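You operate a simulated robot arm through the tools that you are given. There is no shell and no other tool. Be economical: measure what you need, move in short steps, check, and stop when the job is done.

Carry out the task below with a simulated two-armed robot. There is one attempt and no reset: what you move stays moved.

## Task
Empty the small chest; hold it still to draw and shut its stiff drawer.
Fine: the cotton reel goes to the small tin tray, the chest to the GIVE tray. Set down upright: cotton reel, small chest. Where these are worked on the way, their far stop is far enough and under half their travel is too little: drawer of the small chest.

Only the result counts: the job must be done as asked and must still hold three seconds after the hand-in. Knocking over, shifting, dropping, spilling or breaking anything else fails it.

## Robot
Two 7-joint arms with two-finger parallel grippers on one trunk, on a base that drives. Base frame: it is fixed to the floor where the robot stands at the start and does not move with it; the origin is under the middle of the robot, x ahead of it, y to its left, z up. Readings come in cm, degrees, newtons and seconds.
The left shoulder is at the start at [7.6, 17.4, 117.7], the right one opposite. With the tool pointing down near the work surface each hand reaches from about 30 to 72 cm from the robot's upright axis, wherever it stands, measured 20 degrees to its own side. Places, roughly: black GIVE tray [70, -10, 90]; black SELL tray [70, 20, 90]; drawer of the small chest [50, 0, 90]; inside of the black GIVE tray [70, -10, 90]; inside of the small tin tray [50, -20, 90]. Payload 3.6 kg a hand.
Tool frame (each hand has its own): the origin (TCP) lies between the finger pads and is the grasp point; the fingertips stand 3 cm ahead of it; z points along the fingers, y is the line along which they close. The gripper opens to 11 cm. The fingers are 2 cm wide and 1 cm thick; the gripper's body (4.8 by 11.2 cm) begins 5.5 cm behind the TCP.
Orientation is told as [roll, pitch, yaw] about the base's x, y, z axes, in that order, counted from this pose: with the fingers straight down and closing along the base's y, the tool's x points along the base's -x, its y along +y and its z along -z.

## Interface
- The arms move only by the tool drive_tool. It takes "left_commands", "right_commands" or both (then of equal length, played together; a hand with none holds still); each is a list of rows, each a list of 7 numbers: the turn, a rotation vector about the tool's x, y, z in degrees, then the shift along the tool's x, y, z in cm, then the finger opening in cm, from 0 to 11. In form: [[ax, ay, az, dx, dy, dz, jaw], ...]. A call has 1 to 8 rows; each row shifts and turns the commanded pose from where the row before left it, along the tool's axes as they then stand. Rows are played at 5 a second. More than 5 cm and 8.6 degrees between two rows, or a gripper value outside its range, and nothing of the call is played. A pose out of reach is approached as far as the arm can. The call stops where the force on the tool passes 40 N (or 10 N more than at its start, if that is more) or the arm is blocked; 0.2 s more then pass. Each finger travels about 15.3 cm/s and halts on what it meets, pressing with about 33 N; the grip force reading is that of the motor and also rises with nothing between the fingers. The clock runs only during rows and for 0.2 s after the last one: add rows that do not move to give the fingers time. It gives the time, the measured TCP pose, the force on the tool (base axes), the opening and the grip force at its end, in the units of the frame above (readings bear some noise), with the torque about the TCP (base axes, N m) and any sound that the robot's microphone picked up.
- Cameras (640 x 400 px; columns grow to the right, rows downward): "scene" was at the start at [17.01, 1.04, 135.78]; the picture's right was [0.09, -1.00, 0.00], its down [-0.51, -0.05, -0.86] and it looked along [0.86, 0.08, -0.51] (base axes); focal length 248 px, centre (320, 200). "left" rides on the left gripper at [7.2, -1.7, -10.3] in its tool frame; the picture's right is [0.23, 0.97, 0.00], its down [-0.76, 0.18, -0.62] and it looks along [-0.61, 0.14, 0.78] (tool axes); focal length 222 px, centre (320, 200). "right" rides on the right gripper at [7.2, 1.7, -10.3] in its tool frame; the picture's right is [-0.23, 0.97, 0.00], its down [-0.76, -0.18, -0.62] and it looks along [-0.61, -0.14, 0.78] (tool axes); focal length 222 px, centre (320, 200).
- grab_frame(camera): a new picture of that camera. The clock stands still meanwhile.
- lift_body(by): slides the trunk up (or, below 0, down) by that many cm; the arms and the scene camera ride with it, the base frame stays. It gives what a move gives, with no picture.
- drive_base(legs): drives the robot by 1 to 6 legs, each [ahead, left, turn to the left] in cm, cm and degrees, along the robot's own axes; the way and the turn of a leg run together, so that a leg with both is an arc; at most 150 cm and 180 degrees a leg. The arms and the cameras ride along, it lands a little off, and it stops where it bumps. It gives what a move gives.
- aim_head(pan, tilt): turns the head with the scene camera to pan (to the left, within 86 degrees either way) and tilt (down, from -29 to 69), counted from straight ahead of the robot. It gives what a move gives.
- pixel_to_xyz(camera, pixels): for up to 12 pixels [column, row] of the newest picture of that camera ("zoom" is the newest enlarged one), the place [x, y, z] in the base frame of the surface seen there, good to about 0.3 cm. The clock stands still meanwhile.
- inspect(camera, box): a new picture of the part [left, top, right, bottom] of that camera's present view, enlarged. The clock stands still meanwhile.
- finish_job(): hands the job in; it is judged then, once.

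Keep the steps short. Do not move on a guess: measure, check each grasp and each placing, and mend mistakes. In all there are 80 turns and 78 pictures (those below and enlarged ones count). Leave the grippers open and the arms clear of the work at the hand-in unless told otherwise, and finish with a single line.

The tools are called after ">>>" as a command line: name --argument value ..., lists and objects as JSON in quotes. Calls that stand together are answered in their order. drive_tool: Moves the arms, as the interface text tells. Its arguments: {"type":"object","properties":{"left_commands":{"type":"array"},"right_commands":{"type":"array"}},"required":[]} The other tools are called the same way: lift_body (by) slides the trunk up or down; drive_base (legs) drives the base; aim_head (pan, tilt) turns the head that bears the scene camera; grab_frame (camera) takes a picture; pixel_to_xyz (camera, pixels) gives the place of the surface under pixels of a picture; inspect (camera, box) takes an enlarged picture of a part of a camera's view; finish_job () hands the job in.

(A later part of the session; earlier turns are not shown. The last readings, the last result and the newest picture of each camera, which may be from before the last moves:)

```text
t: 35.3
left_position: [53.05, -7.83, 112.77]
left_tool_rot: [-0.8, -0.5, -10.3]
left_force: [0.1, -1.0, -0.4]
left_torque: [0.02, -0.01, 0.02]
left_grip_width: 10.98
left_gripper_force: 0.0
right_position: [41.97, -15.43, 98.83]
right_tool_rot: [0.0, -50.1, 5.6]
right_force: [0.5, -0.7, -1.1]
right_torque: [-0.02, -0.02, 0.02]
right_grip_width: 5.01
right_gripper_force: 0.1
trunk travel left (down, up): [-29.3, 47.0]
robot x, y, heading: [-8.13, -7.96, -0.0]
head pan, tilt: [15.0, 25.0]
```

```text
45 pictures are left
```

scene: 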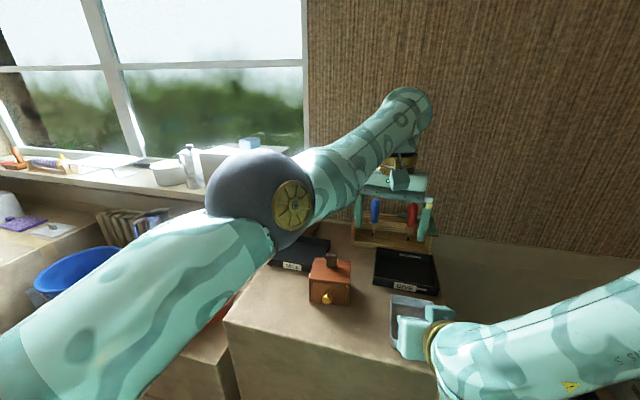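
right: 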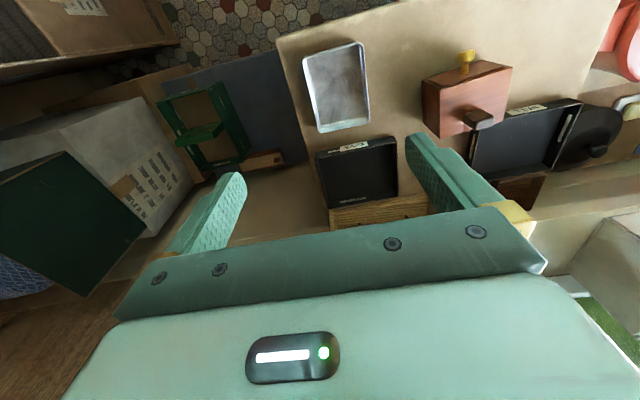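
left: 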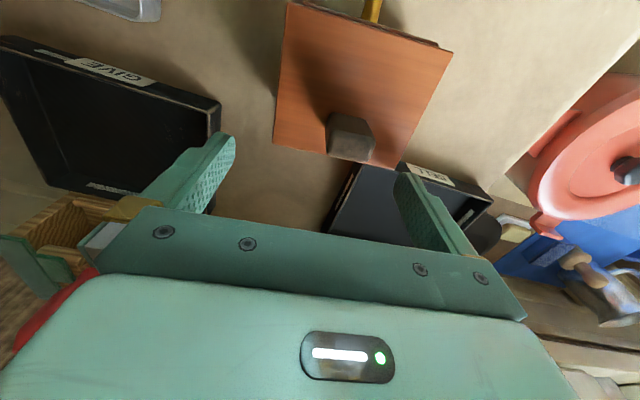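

Measure arm points directly.

>>> pixel_to_xyz --camera "scene" --pixels '[[250, 180], [290, 205], [160, 280], [80, 330], [30, 370], [330, 180], [360, 155], [405, 108], [392, 120], [400, 160]]'

```text
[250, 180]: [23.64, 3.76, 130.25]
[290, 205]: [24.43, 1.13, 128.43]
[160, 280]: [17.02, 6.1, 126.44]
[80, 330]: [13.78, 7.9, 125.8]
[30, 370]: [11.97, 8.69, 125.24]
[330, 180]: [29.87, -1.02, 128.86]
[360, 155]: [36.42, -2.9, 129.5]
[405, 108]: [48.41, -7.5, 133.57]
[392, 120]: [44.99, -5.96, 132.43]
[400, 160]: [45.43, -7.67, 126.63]
```

The elbow is near straight and should fold upward as the hand goes down and in. Try gentle combined steps.

>>> drive_tool --left_commands '[[0, 0, 0, 0.2, 0, 1.5, 11], [0, 0, 0, 0.3, 0, 1.5, 11], [0, 0, 0, 0.4, 0, 1.5, 11], [0, 0, 0, 0.6, 0, 1, 11], [0, 0, 0, 0.8, 0, 0.5, 11], [0, 0, 0, 1, 0, 0, 11], [0, 0, 0, 1, 0, 0, 11], [0, 0, 0, 1, 0, 0, 11]]'

```text
t: 37.1
left_position: [54.12, -7.87, 107.44]
left_tool_rot: [-0.9, -0.5, -10.3]
left_force: [0.1, 0.5, 0.9]
left_torque: [0.01, 0.03, -0.01]
left_grip_width: 10.97
left_gripper_force: 0.1
left hand out of reach, approached as far as the arm can: row 1, 2, 3, 4, 5, 6, 7, 8
right_position: [41.83, -15.41, 98.84]
right_tool_rot: [0.0, -50.0, 5.5]
right_force: [0.9, 0.0, 0.9]
right_torque: [-0.03, 0.03, -0.02]
right_grip_width: 5.02
right_gripper_force: 0.1
trunk travel left (down, up): [-29.3, 47.0]
robot x, y, heading: [-8.11, -8.28, -0.3]
head pan, tilt: [15.0, 25.0]
```

Freeing the arm is costing too much. The left hand only has to clamp the chest, so I'll slide it along its reach to y≈3.5, z≈104 with yaw 5.5, and place it with the base.

>>> drive_tool --left_commands '[[0, 0, -5.3, -0.5, 3, 0, 11], [0, 0, -5.3, -0.5, 3, 0, 11], [0, 0, -5.3, -0.5, 3, 0.5, 11], [0.9, 0.4, 0, 0, 2.5, 1, 11], [0, 0, 0, 0, 0, 1.5, 11], [0, 0, 0, 0, 0, 0, 11]]'

>>> grab_frame --camera "scene"

```text
t: 38.5
left_position: [57.97, 3.09, 104.28]
left_tool_rot: [-1.8, 0.2, 5.5]
left_force: [0.0, -0.4, -0.9]
left_torque: [0.02, 0.0, -0.02]
left_grip_width: 11.01
left_gripper_force: 0.0
left hand out of reach, approached as far as the arm can: row 2, 3, 4
right_position: [41.74, -15.43, 98.87]
right_tool_rot: [0.0, -50.0, 5.5]
right_force: [-0.1, 0.3, 0.1]
right_torque: [-0.03, 0.02, 0.0]
right_grip_width: 5.0
right_gripper_force: 0.1
trunk travel left (down, up): [-29.3, 47.0]
robot x, y, heading: [-8.14, -8.04, 0.0]
head pan, tilt: [15.0, 25.0]
```

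```text
44 pictures are left
```

scene: 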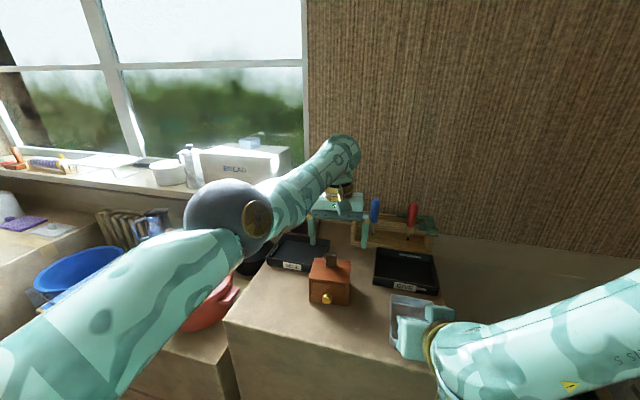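

Drive the base back 3.3 and left 0.5 to put the hand over the chest, then measure.

>>> drive_base --legs '[[-3.3, 0.6, 0]]'

>>> drive_tool --left_commands '[[-1.8, 0, 0, 0, 0, 1, 11], [0, 0, 0, 0, 0, 1, 11], [0, 0, 0, 0, 0, 1, 11]]'

>>> grab_frame --camera "left"

>>> inspect --camera "scene" --box '[260, 170, 420, 290]'

```text
t: 39.3
left_position: [54.59, 3.65, 104.4]
left_tool_rot: [-2.0, 0.2, 5.5]
left_force: [-0.8, 0.0, 0.0]
left_torque: [-0.02, -0.04, -0.04]
left_grip_width: 10.99
left_gripper_force: 0.0
right_position: [38.5, -14.75, 99.03]
right_tool_rot: [-0.1, -50.1, 5.6]
right_force: [-0.1, 0.3, -0.1]
right_torque: [-0.01, -0.03, -0.02]
right_grip_width: 5.01
right_gripper_force: 0.1
trunk travel left (down, up): [-29.3, 47.0]
robot x, y, heading: [-11.23, -7.18, -0.0]
head pan, tilt: [15.0, 25.0]
```

```text
t: 40.1
left_position: [54.77, 3.57, 101.46]
left_tool_rot: [0.0, 0.3, 5.5]
left_force: [0.9, -0.3, -0.4]
left_torque: [0.01, -0.01, -0.03]
left_grip_width: 11.01
left_gripper_force: 0.1
right_position: [38.61, -14.81, 98.89]
right_tool_rot: [0.0, -50.0, 5.5]
right_force: [0.1, 0.0, 0.7]
right_torque: [-0.01, -0.03, -0.02]
right_grip_width: 5.02
right_gripper_force: 0.1
trunk travel left (down, up): [-29.3, 47.0]
robot x, y, heading: [-11.64, -7.41, -0.0]
head pan, tilt: [15.0, 25.0]
```

```text
43 pictures are left
```

left: 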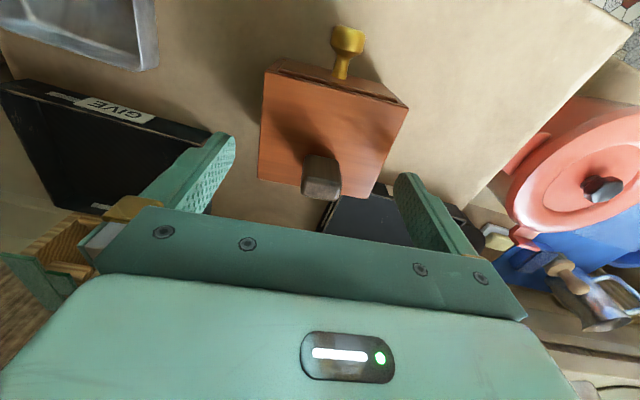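

```text
3.33 times, centred on (340, 230) of scene
```

zoom: 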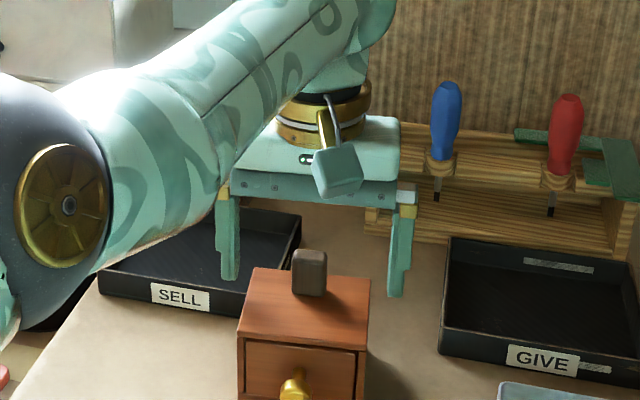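

Aligned within a few mm and downward motion is in reach. Lower 5.1 cm with +0.3 in y, then close gently.

>>> drive_tool --left_commands '[[0, 0, 0, 0, 0.3, 1.5, 11], [0, 0, 0, 0, 0, 1.8, 11], [0, 0, 0, 0, 0, 1.8, 11], [0, 0, 0, 0, 0, 0, 9.8], [0, 0, 0, 0, 0, 0, 9.4], [0, 0, 0, 0, 0, 0, 8.5], [0, 0, 0, 0, 0, 0, 8.5]]'

>>> inspect --camera "scene" --box '[260, 200, 420, 320]'

```text
t: 41.7
left_position: [54.9, 3.72, 96.28]
left_tool_rot: [0.1, 0.3, 5.5]
left_force: [-1.0, -0.3, 0.1]
left_torque: [0.09, -0.08, 0.05]
left_grip_width: 9.16
left_gripper_force: 33.2
right_position: [38.54, -14.78, 99.0]
right_tool_rot: [0.1, -49.9, 5.5]
right_force: [1.1, -0.6, -0.7]
right_torque: [0.0, 0.0, -0.03]
right_grip_width: 5.02
right_gripper_force: 0.1
trunk travel left (down, up): [-29.3, 47.0]
robot x, y, heading: [-11.02, -7.4, 0.0]
head pan, tilt: [15.0, 25.0]
```

```text
3.33 times, centred on (340, 260) of scene
```

zoom: 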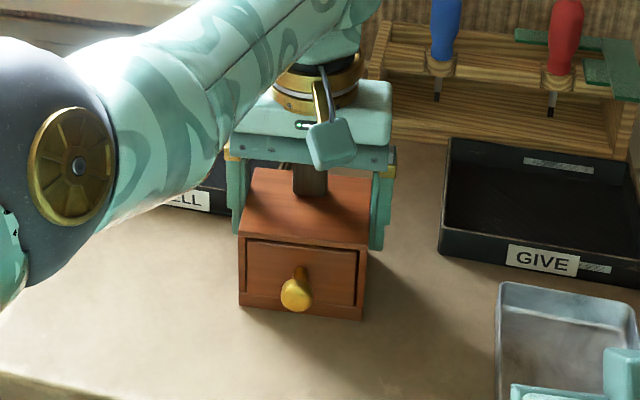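

Clamped again (33 N). Measure the knob and the left arm's underside for clearance.

>>> pixel_to_xyz --camera "zoom" --pixels '[[290, 295], [283, 296], [312, 294], [297, 308], [297, 283], [75, 165], [30, 270], [100, 215], [160, 225], [5, 330], [333, 140], [333, 165]]'

>>> grab_frame --camera "scene"

```text
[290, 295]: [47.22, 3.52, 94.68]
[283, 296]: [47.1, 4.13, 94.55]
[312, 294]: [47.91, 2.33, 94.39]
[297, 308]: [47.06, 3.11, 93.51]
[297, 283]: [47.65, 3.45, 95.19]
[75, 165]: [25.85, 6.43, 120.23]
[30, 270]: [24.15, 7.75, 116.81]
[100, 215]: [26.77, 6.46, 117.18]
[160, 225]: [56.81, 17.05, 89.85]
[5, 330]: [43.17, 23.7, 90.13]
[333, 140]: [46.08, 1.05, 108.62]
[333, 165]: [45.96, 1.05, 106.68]
```

```text
40 pictures are left
```

scene: 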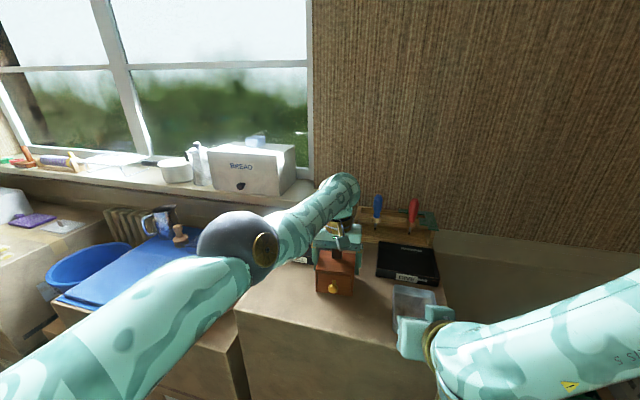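

Knob centre ≈ (47.6, 3.2, 94.5). Move the right hand sideways to y≈2 in front of the knob.

>>> drive_tool --right_commands '[[0, 0, 0, 0, 4.27, 0, 5], [0, 0, 0, 0, 4.27, 0, 5], [0, 0, 0, 0, 4.27, 0, 5], [0, 0, 0, 0, 4.27, 0, 5]]'

>>> grab_frame --camera "scene"

>>> grab_frame --camera "right"

```text
t: 42.7
left_position: [54.8, 3.93, 96.2]
left_tool_rot: [0.1, 0.4, 5.5]
left_force: [-0.7, 1.5, -0.1]
left_torque: [0.18, -0.03, 0.08]
left_grip_width: 9.17
left_gripper_force: 32.8
right_position: [36.84, 2.38, 98.94]
right_tool_rot: [-0.1, -50.0, 5.7]
right_force: [-0.7, -0.4, -0.3]
right_torque: [-0.01, -0.02, -0.01]
right_grip_width: 4.99
right_gripper_force: 0.2
trunk travel left (down, up): [-29.3, 47.0]
robot x, y, heading: [-11.42, -7.5, -0.0]
head pan, tilt: [15.0, 25.0]
```

```text
39 pictures are left
```

scene: 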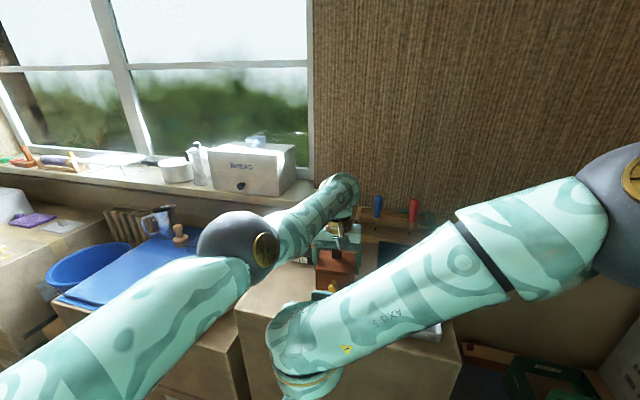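

```text
38 pictures are left
```

right: 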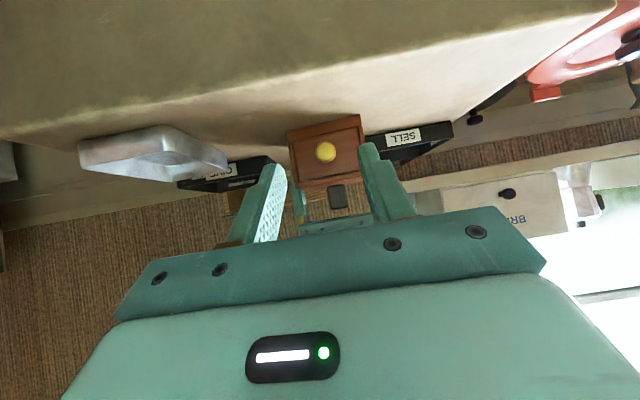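

Knob lies between the fingers in the right view. Lower 4 and go forward 6 cm.

>>> drive_tool --right_commands '[[0, 0, 0, -0.4, -0.1, 3.6, 4.5], [0, 0, 0, -0.4, -0.1, 3.6, 4.5]]'

>>> grab_frame --camera "right"

>>> grab_frame --camera "left"

```text
t: 43.3
left_position: [54.91, 3.77, 96.22]
left_tool_rot: [0.1, 0.3, 5.4]
left_force: [-0.1, 0.3, -0.9]
left_torque: [-0.01, -0.02, 0.02]
left_grip_width: 9.19
left_gripper_force: 33.1
right_position: [42.95, 2.65, 94.83]
right_tool_rot: [0.0, -49.8, 5.6]
right_force: [0.5, 0.2, 0.4]
right_torque: [-0.01, 0.01, -0.01]
right_grip_width: 4.5
right_gripper_force: 0.0
trunk travel left (down, up): [-29.3, 47.0]
robot x, y, heading: [-11.7, -7.42, 0.4]
head pan, tilt: [15.0, 25.0]
```

```text
37 pictures are left
```

right: 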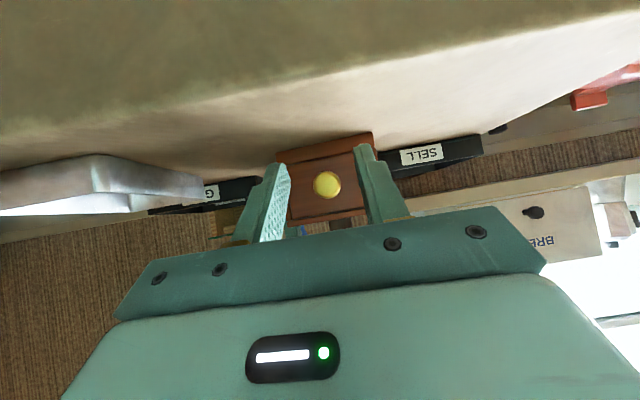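

```text
36 pictures are left
```

left: 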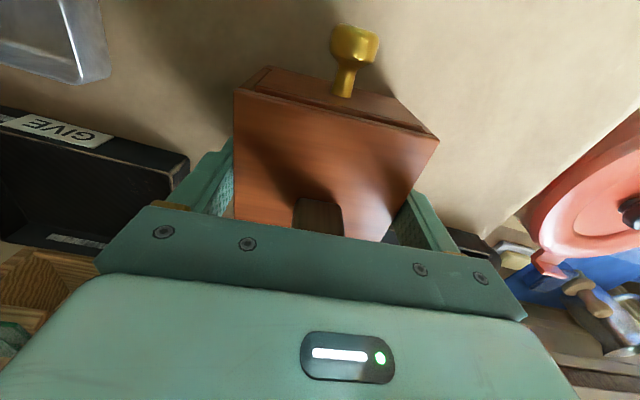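

Centred. Forward 3.4 cm, then close on the knob.

>>> drive_tool --right_commands '[[0, 0, 0, -1.1, 0.1, 1.3, 4.5], [0, 0, 0, -1.1, 0, 1.3, 4.5], [0, 0, 0, 0, 0, 0, 2.5], [0, 0, 0, 0, 0, 0, 1.2], [0, 0, 0, 0, 0, 0, 1.0], [0, 0, 0, 0, 0, 0, 1.0]]'

>>> grab_frame --camera "left"

```text
t: 44.7
left_position: [54.81, 3.81, 96.29]
left_tool_rot: [-0.1, 0.3, 5.5]
left_force: [-1.4, 0.8, 1.9]
left_torque: [0.06, 0.13, -0.12]
left_grip_width: 9.19
left_gripper_force: 32.8
right_position: [46.29, 2.92, 94.94]
right_tool_rot: [0.0, -49.9, 5.6]
right_force: [0.8, -2.4, 0.2]
right_torque: [-0.03, 0.01, -0.02]
right_grip_width: 2.07
right_gripper_force: 33.0
trunk travel left (down, up): [-29.3, 47.0]
robot x, y, heading: [-11.34, -7.35, 0.1]
head pan, tilt: [15.0, 25.0]
```

```text
35 pictures are left
```

left: 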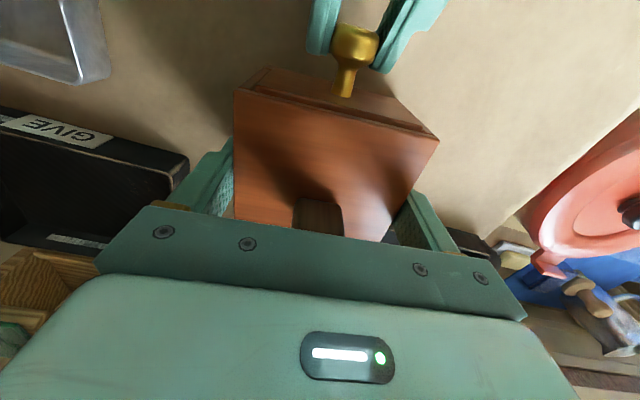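

Knob held (2.07 cm, 33 N). Pull straight back 2.5 cm and check forces.

>>> drive_tool --right_commands '[[0, 0, 0, 0.32, 0, -0.38, 0.5], [0, 0, 0, 0.32, 0, -0.38, 0.5], [0, 0, 0, 0.48, 0, -0.57, 0.5], [0, 0, 0, 0.48, 0, -0.57, 0.5]]'

>>> grab_frame --camera "left"

```text
t: 45.7
left_position: [54.85, 3.84, 96.33]
left_tool_rot: [0.0, 0.2, 5.6]
left_force: [-1.3, 2.5, 4.2]
left_torque: [-0.09, 1.01, -0.33]
left_grip_width: 9.19
left_gripper_force: 33.0
right_position: [43.85, 2.7, 94.98]
right_tool_rot: [-0.2, -49.8, 5.5]
right_force: [1.9, -2.7, -3.3]
right_torque: [0.03, -0.32, -0.08]
right_grip_width: 2.08
right_gripper_force: 33.2
trunk travel left (down, up): [-29.3, 47.0]
robot x, y, heading: [-11.21, -7.75, 0.0]
head pan, tilt: [15.0, 25.0]
```

```text
34 pictures are left
```

left: 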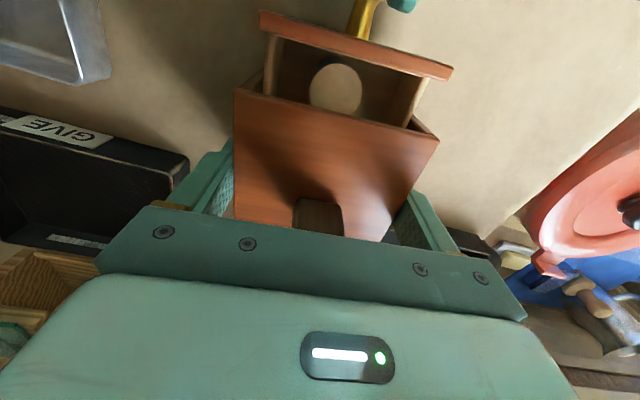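

The drawer opens; the reel's round top shows at (335,88). Keep pulling toward the stop.

>>> drive_tool --right_commands '[[0, 0, 0, 0.48, 0, -0.57, 0.5], [0, 0, 0, 0.48, 0, -0.57, 0.5], [0, 0, 0, 0.32, 0, -0.38, 0.5], [0, 0, 0, 0.32, 0, -0.38, 0.5]]'

>>> grab_frame --camera "left"

```text
t: 46.7
left_position: [54.75, 3.86, 96.13]
left_tool_rot: [0.0, 0.3, 5.6]
left_force: [0.4, 2.6, -0.4]
left_torque: [0.26, -0.1, -0.25]
left_grip_width: 9.16
left_gripper_force: 33.3
right_position: [41.34, 2.55, 94.92]
right_tool_rot: [0.1, -49.9, 5.6]
right_force: [1.0, -1.7, 1.5]
right_torque: [-0.02, -0.26, -0.04]
right_grip_width: 2.07
right_gripper_force: 32.5
trunk travel left (down, up): [-29.3, 47.0]
robot x, y, heading: [-11.31, -7.33, 0.2]
head pan, tilt: [15.0, 25.0]
```

```text
33 pictures are left
```

left: 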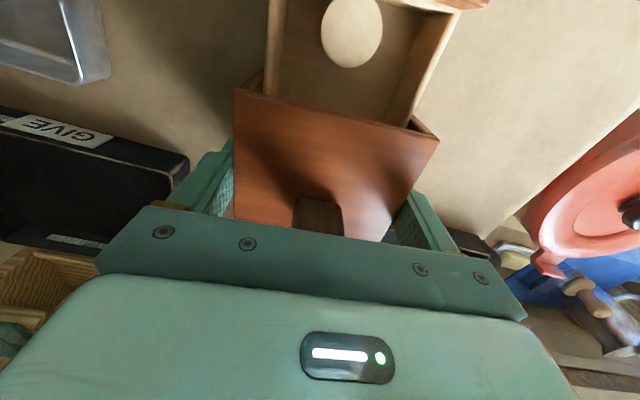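

Drawer is open ~5 cm with the reel in clear view. I measure the reel and drawer from the left view.

>>> pixel_to_xyz --camera "left" --pixels '[[352, 30], [325, 30], [379, 30], [352, 58], [352, 8], [300, 60], [390, 80], [273, 20], [452, 20], [440, 6], [340, 85]]'

>>> inspect --camera "left" --box '[240, 0, 480, 150]'

```text
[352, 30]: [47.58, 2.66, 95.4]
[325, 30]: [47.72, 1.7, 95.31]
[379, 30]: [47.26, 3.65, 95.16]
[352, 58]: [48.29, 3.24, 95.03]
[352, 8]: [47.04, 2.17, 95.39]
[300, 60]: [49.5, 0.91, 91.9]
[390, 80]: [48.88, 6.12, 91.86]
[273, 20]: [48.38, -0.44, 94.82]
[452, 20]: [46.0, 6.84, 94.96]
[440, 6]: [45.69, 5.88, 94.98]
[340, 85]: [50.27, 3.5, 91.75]
```

```text
2.67 times, centred on (360, 75) of left
```

zoom: 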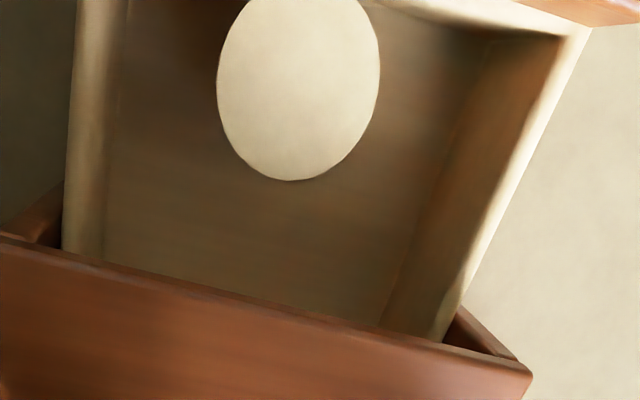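

Reel: top centre (47.5, 2.65, 95.3), Ø≈2 cm, 3.5 cm tall, upright. I release and withdraw the right hand, and raise the left straight up 10 cm to make room.

>>> drive_tool --right_commands '[[0, 0, 0, 0, 0, 0, 4.5], [0, 0, 0, 0, 0, 0, 4.5], [0, 0, 0, 1.3, 0, -1.5, 4.5], [0, 0, 0, 1.3, 0, -1.5, 4.5], [0, 0, 0, -2.3, 0, -1.93, 4.5], [0, 0, 0, -2.3, 0, -1.93, 4.5], [0, 0, 0, -2.3, 0, -1.93, 4.5]]' --left_commands '[[0, 0, 0, 0, 0, 0, 8.5], [0, 0, 0, 0, 0, 0, 10.2], [0, 0, 0, 0, 0, 0, 11], [0, 0, 0, 0, 0, 0, 11], [0, 0, 0, 0, 0, -3, 11], [0, 0, 0, 0, 0, -3.5, 11], [0, 0, 0, 0, 0, -3.5, 11]]'

>>> grab_frame --camera "left"

>>> grab_frame --camera "scene"

```text
t: 48.3
left_position: [54.63, 3.87, 106.58]
left_tool_rot: [0.0, 0.1, 5.5]
left_force: [-0.8, 0.4, 0.9]
left_torque: [-0.02, 0.0, -0.03]
left_grip_width: 11.01
left_gripper_force: 0.0
left hand out of reach, approached as far as the arm can: row 7
right_position: [37.32, 2.04, 103.96]
right_tool_rot: [0.1, -50.1, 5.6]
right_force: [0.5, 0.4, -0.4]
right_torque: [0.0, 0.01, 0.0]
right_grip_width: 4.5
right_gripper_force: 0.1
trunk travel left (down, up): [-29.3, 47.0]
robot x, y, heading: [-11.33, -7.4, -0.1]
head pan, tilt: [15.0, 25.0]
```

```text
31 pictures are left
```

left: 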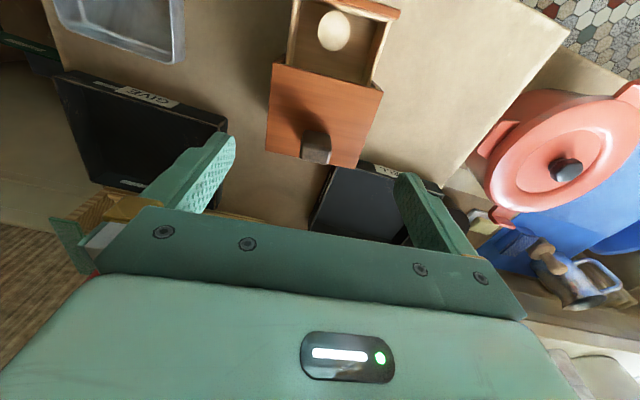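

```text
30 pictures are left
```

scene: 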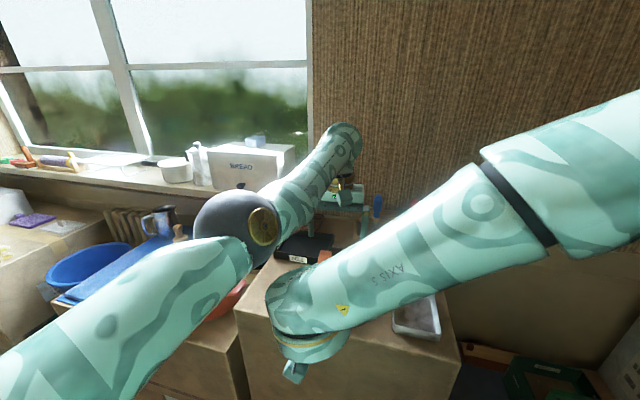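

Good: chest stayed put, reel upright. Measure the reel and the drawer front from the left view.

>>> pixel_to_xyz --camera "left" --pixels '[[334, 32], [317, 32], [350, 32], [334, 50], [334, 13], [340, 4], [390, 12], [380, 18], [370, 14], [300, 60], [270, 64]]'

```text
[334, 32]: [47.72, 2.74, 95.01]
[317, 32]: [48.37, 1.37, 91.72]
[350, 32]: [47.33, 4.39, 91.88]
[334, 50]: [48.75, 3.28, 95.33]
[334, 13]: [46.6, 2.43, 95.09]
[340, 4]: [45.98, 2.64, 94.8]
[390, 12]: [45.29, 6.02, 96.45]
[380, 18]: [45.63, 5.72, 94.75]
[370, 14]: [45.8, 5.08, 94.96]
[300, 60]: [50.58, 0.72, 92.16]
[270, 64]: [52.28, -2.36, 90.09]
```

The reel sits close behind the drawer front (panel top 96.45), so I need a steep approach (~18°). Slide the left hand 10 cm to the left out of the way and rotate the right hand.

>>> drive_tool --left_commands '[[0, 0, 0, 0, 3.3, 0, 11], [0, 0, 0, 0, 3.3, 0, 11], [0, 0, 0, 0, 3.4, 0, 11], [0, 0, 0, 0, 0, 0, 11]]' --right_commands '[[0, 8, 0, 0, 0, 0, 4.5], [0, 8, 0, 0, 0, 0, 4.5], [0, 8, 0, 0, 0, 0, 4.5], [0, 8, 0, 0, 0, 0, 4.5]]'

>>> grab_frame --camera "scene"

```text
t: 49.0
left_position: [54.12, 10.65, 107.6]
left_tool_rot: [-0.6, -1.0, 5.7]
left_force: [-0.5, -0.7, -0.5]
left_torque: [-0.02, 0.04, -0.02]
left_grip_width: 11.0
left_gripper_force: 0.1
right_position: [31.28, -1.8, 97.62]
right_tool_rot: [-9.8, -25.8, 16.7]
right_force: [0.1, -0.1, 0.5]
right_torque: [-0.02, 0.02, 0.01]
right_grip_width: 4.48
right_gripper_force: 0.0
trunk travel left (down, up): [-29.3, 47.0]
robot x, y, heading: [-11.4, -7.26, -0.1]
head pan, tilt: [15.0, 25.0]
stopped in row 3 (right hand): the arm was blocked; the commanded pose is now the measured one
```

```text
29 pictures are left
```

scene: 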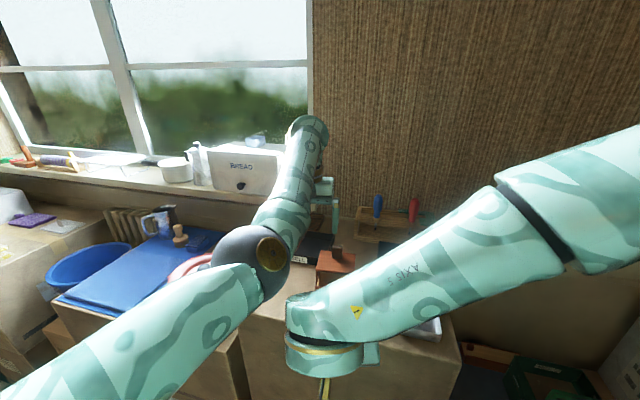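

The right arm was blocked, likely touching the left elbow. Move it right and up, away from it, first.

>>> drive_tool --right_commands '[[0, 0, 0, 0, -2, 0, 4.5], [0, 0, 0, 0, -4, -1, 4.5], [0, 0, 0, 0, -4, -2, 4.5], [0, 0, 0, 0, -3, -2, 4.5]]'

>>> grab_frame --camera "scene"

>>> grab_frame --camera "left"

```text
t: 50.0
left_position: [54.2, 10.54, 107.73]
left_tool_rot: [-0.4, -1.1, 5.6]
left_force: [-0.1, 0.2, -0.1]
left_torque: [0.01, -0.03, 0.0]
left_grip_width: 10.98
left_gripper_force: 0.1
right_position: [31.62, -14.36, 103.79]
right_tool_rot: [-9.7, -25.8, 16.6]
right_force: [-0.2, 1.0, 0.2]
right_torque: [0.01, -0.03, 0.0]
right_grip_width: 4.49
right_gripper_force: 0.0
trunk travel left (down, up): [-29.3, 47.0]
robot x, y, heading: [-11.36, -7.37, 0.1]
head pan, tilt: [15.0, 25.0]
```

```text
28 pictures are left
```

scene: 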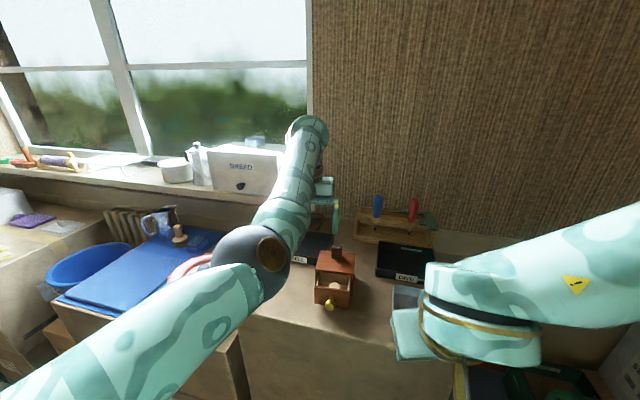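

```text
27 pictures are left
```

left: 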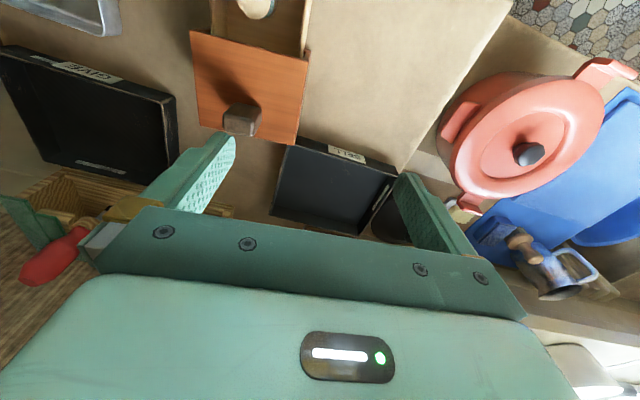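

Chest and reel undisturbed. Send the left hand further left/up and straighten the right hand toward (0, −18, 5.5).

>>> drive_tool --left_commands '[[0, 0, 0, 0, 4, -1, 11], [0, 0, 0, 0, 4, -1, 11], [0, 0, 0, 0, 4, -1, 11], [0, 0, 0, 0, 3, 0, 11]]' --right_commands '[[-2.45, 3.9, 5, 0, 0, -2, 4.5], [-2.45, 3.9, 5, 0, 0, -2, 4.5], [0, 0, 0, -3, 0, 0, 4.5], [0, 0, 0, -3, 0, 0, 4.5]]'

>>> grab_frame --camera "scene"

```text
t: 51.0
left_position: [52.8, 25.69, 110.44]
left_tool_rot: [-0.3, -1.0, 5.5]
left_force: [0.2, 0.5, -0.1]
left_torque: [0.01, 0.03, 0.0]
left_grip_width: 10.96
left_gripper_force: 0.0
right_position: [35.75, -13.48, 109.62]
right_tool_rot: [-0.2, -19.0, 5.0]
right_force: [0.0, 0.2, 0.4]
right_torque: [-0.03, -0.02, 0.0]
right_grip_width: 4.51
right_gripper_force: 0.0
trunk travel left (down, up): [-29.3, 47.0]
robot x, y, heading: [-11.45, -7.02, -0.4]
head pan, tilt: [15.0, 25.0]
```

```text
26 pictures are left
```

scene: 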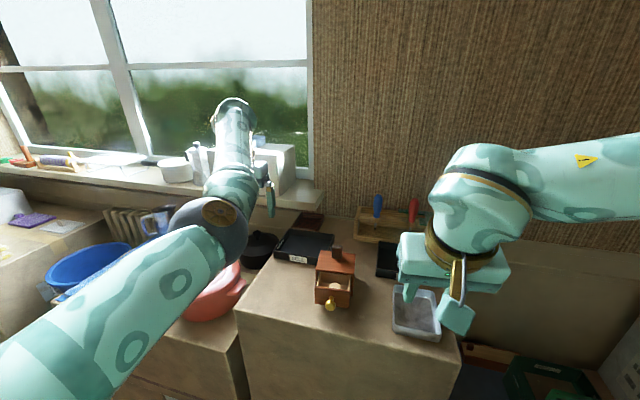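

Clear now. Make the right hand vertical and move above the reel (47.7, 2.75), staying at z≈109.

>>> drive_tool --right_commands '[[0, 8, 0, 0, 0, 0, 4.5], [0, 8, 0, 0, 0, 0, 4.5], [0, 3, -0.5, 0, 0, 0, 4.5], [0, 0, 0, -3.33, 3.8, 0, 4.5], [0, 0, 0, -3.33, 3.8, 0, 4.5], [0, 0, 0, -3.33, 3.8, 0, 4.5], [0, 0, 0, -3.33, 3.8, 0, 4.5]]'

>>> grab_frame --camera "right"

>>> inspect --camera "scene" --box '[240, 200, 440, 325]'

```text
refused: row 4 steps farther than a row can; nothing moved
```

```text
25 pictures are left
```

right: 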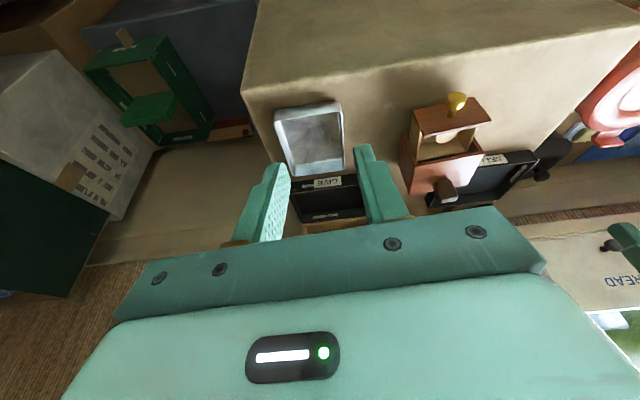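

```text
3.20 times, centred on (340, 262) of scene
```

zoom: 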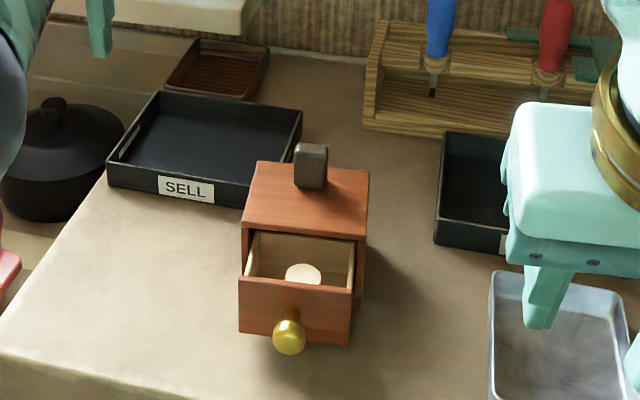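

Row was slightly too long; I split it in five.

>>> drive_tool --right_commands '[[0, 8, 0, 0, 0, 0, 4.5], [0, 8, 0, 0, 0, 0, 4.5], [0, 3, -0.5, 0, 0, 0, 4.5], [0, 0, 0, -2.66, 3.03, 0, 4.5], [0, 0, 0, -2.66, 3.03, 0, 4.5], [0, 0, 0, -2.66, 3.03, 0, 4.5], [0, 0, 0, -2.66, 3.03, 0, 4.5], [0, 0, 0, -2.66, 3.03, 0, 4.5]]'

>>> grab_frame --camera "right"

```text
t: 52.8
left_position: [52.77, 25.79, 110.58]
left_tool_rot: [-0.5, -1.1, 5.6]
left_force: [0.4, 0.3, -0.5]
left_torque: [-0.04, -0.02, -0.01]
left_grip_width: 11.01
left_gripper_force: 0.0
right_position: [44.33, 1.49, 108.77]
right_tool_rot: [-0.2, 0.0, 5.5]
right_force: [-1.0, 1.2, -0.6]
right_torque: [-0.03, 0.01, 0.0]
right_grip_width: 4.48
right_gripper_force: 0.0
right hand out of reach, approached as far as the arm can: row 7, 8
trunk travel left (down, up): [-29.3, 47.0]
robot x, y, heading: [-11.18, -7.35, -0.0]
head pan, tilt: [15.0, 25.0]
```

```text
23 pictures are left
```

right: 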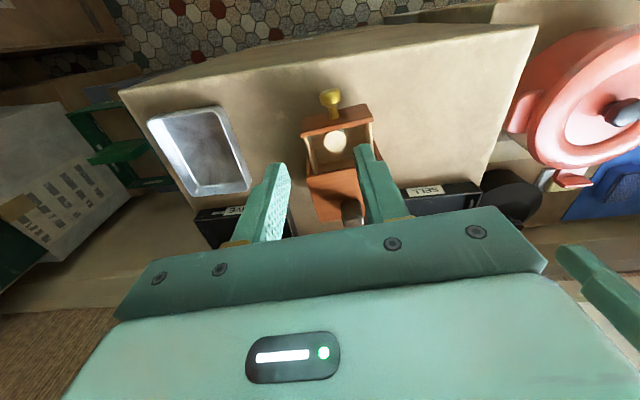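

The right arm reached its limit; pull it back a bit right away, and also retract the left, before driving the base closer.

>>> drive_tool --right_commands '[[0, 0, 0, 0.7, -1, 0, 4.5], [0, 0, 0, 2, -3, 0, 4.5], [0, 0, 0, 3, -3, 0, 4.5]]' --left_commands '[[0, 0, 0, 2, 0, 0, 11], [0, 0, 0, 4, 0, 0, 11], [0, 0, 0, 4, 0, 0, 11]]'

```text
t: 53.6
left_position: [43.69, 25.39, 110.47]
left_tool_rot: [-0.3, -1.0, 5.5]
left_force: [0.6, 0.1, 0.1]
left_torque: [0.0, -0.02, 0.02]
left_grip_width: 10.99
left_gripper_force: 0.0
left hand out of reach, approached as far as the arm can: row 3
right_position: [39.36, -6.31, 108.89]
right_tool_rot: [-0.2, 0.0, 5.5]
right_force: [-0.5, -0.1, -0.2]
right_torque: [-0.02, -0.01, -0.01]
right_grip_width: 4.52
right_gripper_force: 0.0
trunk travel left (down, up): [-29.3, 47.0]
robot x, y, heading: [-11.28, -7.63, -0.2]
head pan, tilt: [15.0, 25.0]
```

Both arms move freely again. Drive 7.3 ahead and 3.5 left, a spot within good reach for all remaining steps.

>>> drive_base --legs '[[7.3, 3.5, 0]]'

>>> drive_tool --right_commands '[[0, 0, 0, 0, 2.8, 0, 4.5], [0, 0, 0, 0, 2.5, 0, 4.5], [0, 0, 0, 0, 0, 2.5, 4.5], [0, 0, 0, 0, 0, 2.5, 4.5]]'

>>> grab_frame --camera "right"

```text
t: 54.6
left_position: [51.09, 28.87, 110.4]
left_tool_rot: [-0.4, -1.0, 5.5]
left_force: [0.1, -0.4, -0.2]
left_torque: [-0.01, 0.02, 0.01]
left_grip_width: 10.99
left_gripper_force: 0.1
right_position: [46.83, -2.61, 108.73]
right_tool_rot: [-0.2, 0.1, 5.5]
right_force: [0.3, 1.0, -0.4]
right_torque: [-0.02, 0.03, -0.01]
right_grip_width: 4.48
right_gripper_force: 0.0
trunk travel left (down, up): [-29.3, 47.0]
robot x, y, heading: [-3.87, -3.58, 0.1]
head pan, tilt: [15.0, 25.0]
```

```text
t: 55.6
left_position: [51.07, 28.8, 110.41]
left_tool_rot: [-0.4, -0.9, 5.5]
left_force: [0.6, -1.1, 0.0]
left_torque: [0.02, 0.01, 0.02]
left_grip_width: 11.01
left_gripper_force: 0.0
right_position: [46.28, 2.47, 103.75]
right_tool_rot: [-0.4, 0.1, 5.5]
right_force: [0.2, 0.2, -0.2]
right_torque: [0.01, 0.01, -0.03]
right_grip_width: 4.5
right_gripper_force: 0.0
trunk travel left (down, up): [-29.3, 47.0]
robot x, y, heading: [-4.06, -3.76, -0.3]
head pan, tilt: [15.0, 25.0]
```

```text
22 pictures are left
```

right: 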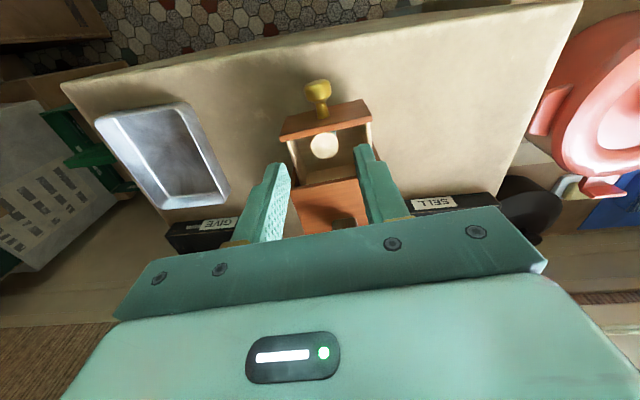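

>>> pixel_to_xyz --camera "right" --pixels '[[324, 145], [312, 145], [337, 145], [324, 157], [324, 133], [282, 172], [366, 156], [286, 130], [366, 114], [120, 115], [185, 105], [226, 190]]'

```text
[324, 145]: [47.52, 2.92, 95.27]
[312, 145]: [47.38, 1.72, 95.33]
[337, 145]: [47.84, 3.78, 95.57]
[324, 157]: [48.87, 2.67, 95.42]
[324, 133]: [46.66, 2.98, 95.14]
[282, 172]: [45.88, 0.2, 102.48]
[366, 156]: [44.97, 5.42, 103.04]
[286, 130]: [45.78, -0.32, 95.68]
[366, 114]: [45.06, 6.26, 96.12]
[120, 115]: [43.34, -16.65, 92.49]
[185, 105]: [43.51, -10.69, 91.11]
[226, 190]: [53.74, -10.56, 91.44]
```

Reel centre (47.7, 2.8). Narrow the jaw to 3 cm to fit in the drawer, centre, and lower to z 95.5.

>>> drive_tool --right_commands '[[0, 0, 0, -1.45, 0.2, 0, 3], [0, 0, 0, 0, 0, 3, 3], [0, 0, 0, 0, 0, 2, 3]]'

>>> grab_frame --camera "right"

>>> inspect --camera "scene" --box '[220, 220, 420, 345]'

```text
t: 56.4
left_position: [51.17, 28.9, 110.45]
left_tool_rot: [-0.5, -1.1, 5.5]
left_force: [0.9, -0.3, 0.2]
left_torque: [0.0, 0.0, 0.0]
left_grip_width: 10.97
left_gripper_force: 0.1
right_position: [47.65, 2.84, 98.75]
right_tool_rot: [-0.3, 0.0, 5.5]
right_force: [-0.3, -0.1, -0.5]
right_torque: [0.01, 0.0, 0.02]
right_grip_width: 3.02
right_gripper_force: 0.1
trunk travel left (down, up): [-29.3, 47.0]
robot x, y, heading: [-3.79, -3.79, 0.1]
head pan, tilt: [15.0, 25.0]
```

```text
21 pictures are left
```

right: 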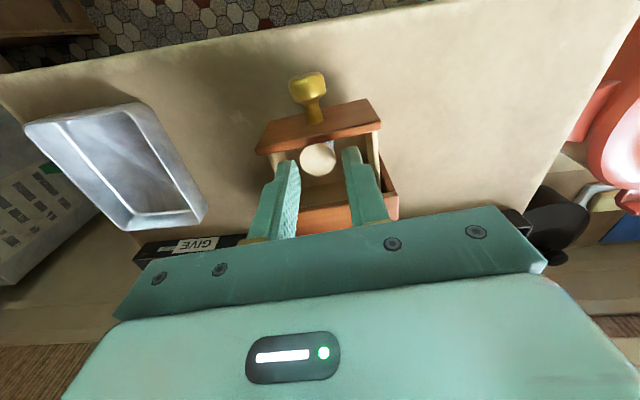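

```text
3.20 times, centred on (320, 282) of scene
```

zoom: 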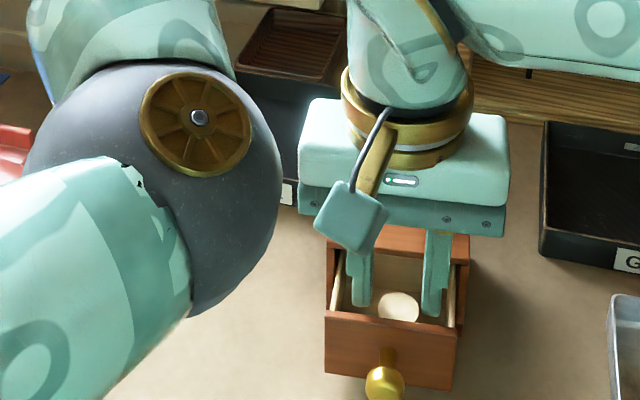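

Centred. Lower 3.2 cm and close on the reel.

>>> drive_tool --right_commands '[[0, 0, 0, 0, 0, 1.6, 3], [0, 0, 0, 0, 0, 1.6, 3], [0, 0, 0, 0, 0, 0, 2.3], [0, 0, 0, 0, 0, 0, 1.2], [0, 0, 0, 0, 0, 0, 1.2]]'

```text
t: 57.6
left_position: [51.08, 28.94, 110.38]
left_tool_rot: [-0.4, -1.1, 5.5]
left_force: [0.8, -0.3, 0.1]
left_torque: [-0.02, 0.02, 0.0]
left_grip_width: 11.0
left_gripper_force: 0.3
right_position: [47.61, 2.78, 95.51]
right_tool_rot: [-0.2, 0.2, 5.4]
right_force: [-0.3, 0.2, -0.5]
right_torque: [0.03, -0.01, 0.01]
right_grip_width: 2.22
right_gripper_force: 32.8
trunk travel left (down, up): [-29.3, 47.0]
robot x, y, heading: [-3.97, -4.0, -0.1]
head pan, tilt: [15.0, 25.0]
```

Reel held (2.22 cm). Lift 6.5 cm and carry to above the tin tray centre (48.8, −15).

>>> drive_tool --right_commands '[[0, 0, 0, 0, 0, -3, 1.2], [0, 0, 0, 0, 0, -3.5, 1.2], [0, 0, 0, 0.13, -4.45, 0, 1.2], [0, 0, 0, 0.13, -4.45, 0, 1.2], [0, 0, 0, 0.13, -4.45, 0, 1.2], [0, 0, 0, 0.13, -4.45, 0, 1.2]]'

>>> grab_frame --camera "scene"

```text
t: 59.0
left_position: [51.01, 28.86, 110.4]
left_tool_rot: [-0.4, -1.1, 5.5]
left_force: [-0.5, 0.0, 0.2]
left_torque: [0.04, 0.01, -0.04]
left_grip_width: 11.0
left_gripper_force: 0.0
right_position: [48.68, -14.98, 102.26]
right_tool_rot: [-0.2, 0.1, 5.6]
right_force: [0.4, -0.2, 0.4]
right_torque: [0.04, 0.0, -0.05]
right_grip_width: 2.16
right_gripper_force: 33.2
trunk travel left (down, up): [-29.3, 47.0]
robot x, y, heading: [-4.56, -3.89, -0.2]
head pan, tilt: [15.0, 25.0]
```

```text
19 pictures are left
```

scene: 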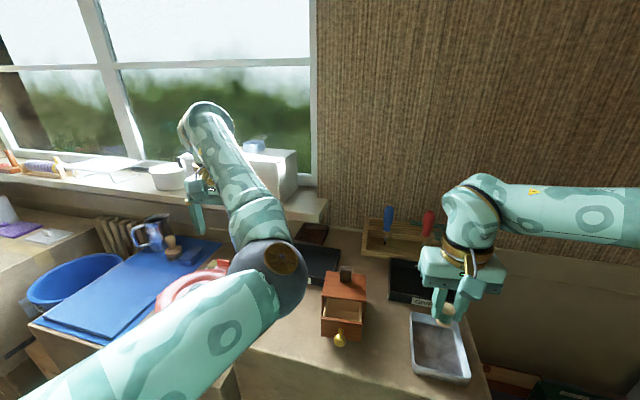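

>>> pixel_to_xyz --camera "scene" --pixels '[[440, 345], [430, 340], [450, 360], [412, 314], [415, 370], [468, 378], [450, 322], [449, 310]]'

>>> inspect --camera "scene" --box '[310, 230, 510, 390]'

```text
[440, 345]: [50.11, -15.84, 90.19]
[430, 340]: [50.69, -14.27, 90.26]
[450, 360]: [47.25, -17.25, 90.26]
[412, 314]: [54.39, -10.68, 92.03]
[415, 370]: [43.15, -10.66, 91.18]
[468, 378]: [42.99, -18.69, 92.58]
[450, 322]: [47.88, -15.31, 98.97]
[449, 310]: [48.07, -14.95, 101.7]
```

```text
2.50 times, centred on (410, 310) of scene
```

zoom: 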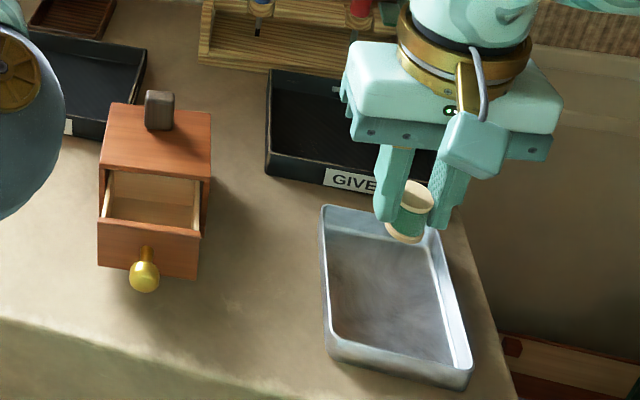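

Drawer is empty; reel is upright in the hand. Tray floor is 90.25, so I lower 8.1 cm, check touch, then release.

>>> drive_tool --right_commands '[[0, 0, 0, 0, 0, 3.5, 1.2], [0, 0, 0, 0, 0, 3, 1.2], [0, 0, 0, 0, 0, 1.2, 1.2], [0, 0, 0, 0, 0, 0.3, 1.2], [0, 0, 0, 0, 0, 0.1, 1.2]]'

>>> inspect --camera "scene" --box '[390, 280, 490, 390]'

```text
t: 60.2
left_position: [50.85, 28.85, 110.58]
left_tool_rot: [-0.4, -1.2, 5.5]
left_force: [-0.1, -0.6, -0.7]
left_torque: [0.0, -0.02, 0.03]
left_grip_width: 10.98
left_gripper_force: 0.1
right_position: [48.86, -15.0, 94.49]
right_tool_rot: [-0.3, -0.4, 5.6]
right_force: [2.1, -3.6, 28.7]
right_torque: [-0.11, -0.03, 0.02]
right_grip_width: 2.21
right_gripper_force: 33.0
trunk travel left (down, up): [-29.3, 47.0]
robot x, y, heading: [-4.02, -3.57, -0.3]
head pan, tilt: [15.0, 25.0]
```

```text
3.64 times, centred on (440, 335) of scene
```

zoom: 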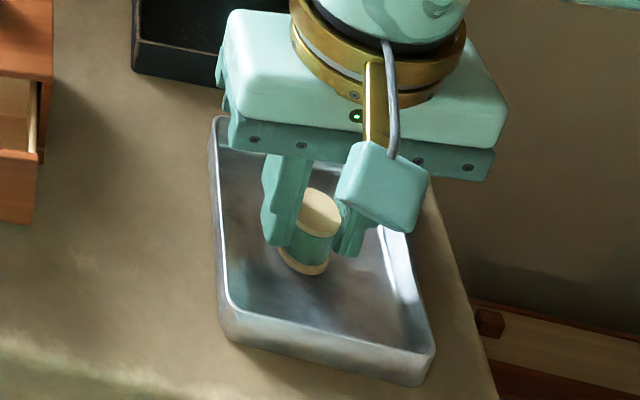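

It stands on the tray floor (28 N). Ease up 0.3 cm, open, and rise straight.

>>> drive_tool --right_commands '[[0, 0, 0, 0, 0, -0.3, 1.2], [0, 0, 0, 0, 0, 0, 3], [0, 0, 0, 0, 0, 0, 4.5], [0, 0, 0, 0, 0, 0, 4.5], [0, 0, 0, 0, 0, -3, 4.5], [0, 0, 0, 0, 0, -4, 4.5], [0, 0, 0, 0, 0, -4, 4.5]]'

>>> inspect --camera "scene" --box '[310, 230, 510, 390]'

```text
t: 61.8
left_position: [51.03, 28.84, 110.44]
left_tool_rot: [-0.4, -1.2, 5.6]
left_force: [-0.4, 0.0, 0.0]
left_torque: [0.0, 0.01, 0.01]
left_grip_width: 10.99
left_gripper_force: 0.1
right_position: [49.0, -14.82, 105.36]
right_tool_rot: [-0.2, 0.1, 5.5]
right_force: [0.1, 0.4, 0.3]
right_torque: [0.01, -0.02, 0.01]
right_grip_width: 4.53
right_gripper_force: 0.1
trunk travel left (down, up): [-29.3, 47.0]
robot x, y, heading: [-3.77, -3.99, -0.2]
head pan, tilt: [15.0, 25.0]
```

```text
2.50 times, centred on (410, 310) of scene
```

zoom: 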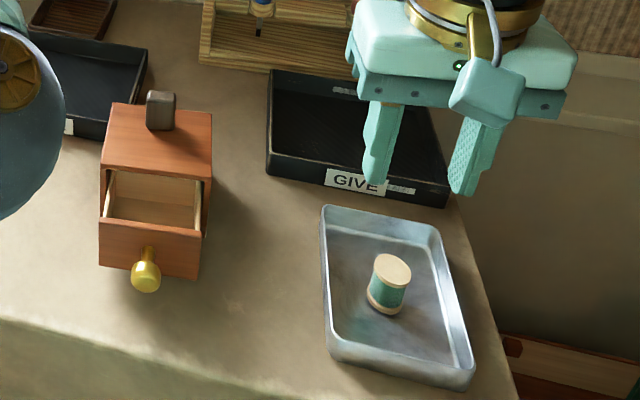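

Reel stands upright in the tin tray. Now the left returns above the chest, while the right tilts to 50° for pushing the drawer shut.

>>> drive_tool --left_commands '[[-0.4, 1.1, 0, -0.25, -4.22, 0, 11], [0, 0, 0, -0.25, -4.22, 0, 11], [0, 0, 0, -0.25, -4.22, 0, 11], [0, 0, 0, -0.25, -4.22, 0, 11], [0, 0, 0, -0.25, -4.22, 0, 11], [0, 0, 0, -0.25, -4.22, 0, 11], [0, 0, 0, 0, 0, 4, 11], [0, 0, 0, 0, 0, 4, 11]]' --right_commands '[[0, -8.35, 0, 0, 0, 0, 4.5], [0, -8.35, 0, 0, 0, 0, 3], [0, -8.35, 0, 0, 0, 0, 1], [0, -8.35, 0, 0, 0, 0, 0], [0, -8.35, 0, 0, 0, 0, 0], [0, -8.25, 0, 0, 0, 0, 0], [0, 0, 0, 0, 0, 0, 0], [0, 0, 0, 0, 0, 0, 0]]'

>>> grab_frame --camera "left"

>>> grab_frame --camera "scene"

```text
t: 63.6
left_position: [60.18, 6.73, 102.62]
left_tool_rot: [0.0, 0.1, 5.5]
left_force: [0.0, -0.1, 0.2]
left_torque: [0.04, 0.03, 0.0]
left_grip_width: 11.01
left_gripper_force: 0.0
left hand out of reach, approached as far as the arm can: row 1, 2, 3, 4
right_position: [48.88, -14.96, 105.43]
right_tool_rot: [-0.3, -50.0, 5.9]
right_force: [0.3, 0.4, -0.1]
right_torque: [0.01, 0.02, 0.02]
right_grip_width: 0.0
right_gripper_force: 33.2
trunk travel left (down, up): [-29.3, 47.0]
robot x, y, heading: [-4.39, -3.51, -0.1]
head pan, tilt: [15.0, 25.0]
```

```text
15 pictures are left
```

left: 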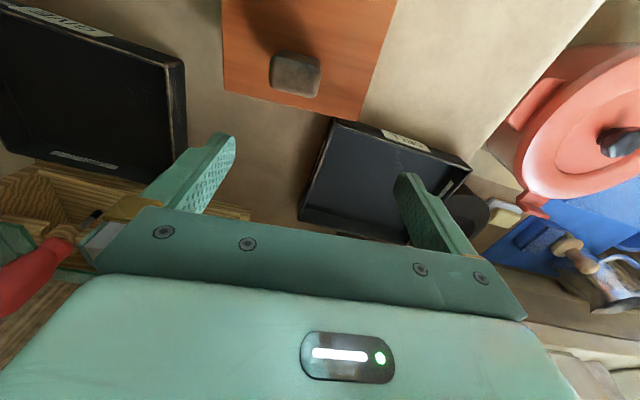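

```text
14 pictures are left
```

scene: 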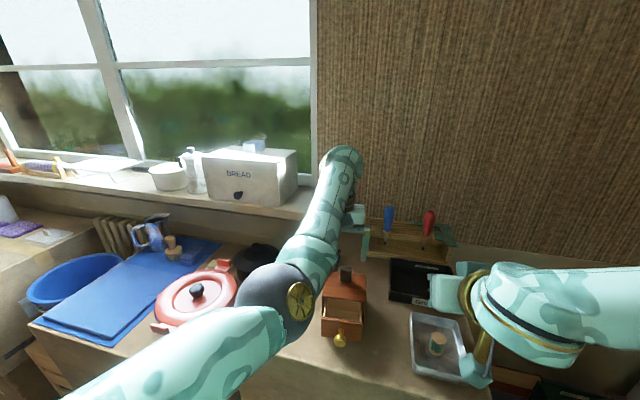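

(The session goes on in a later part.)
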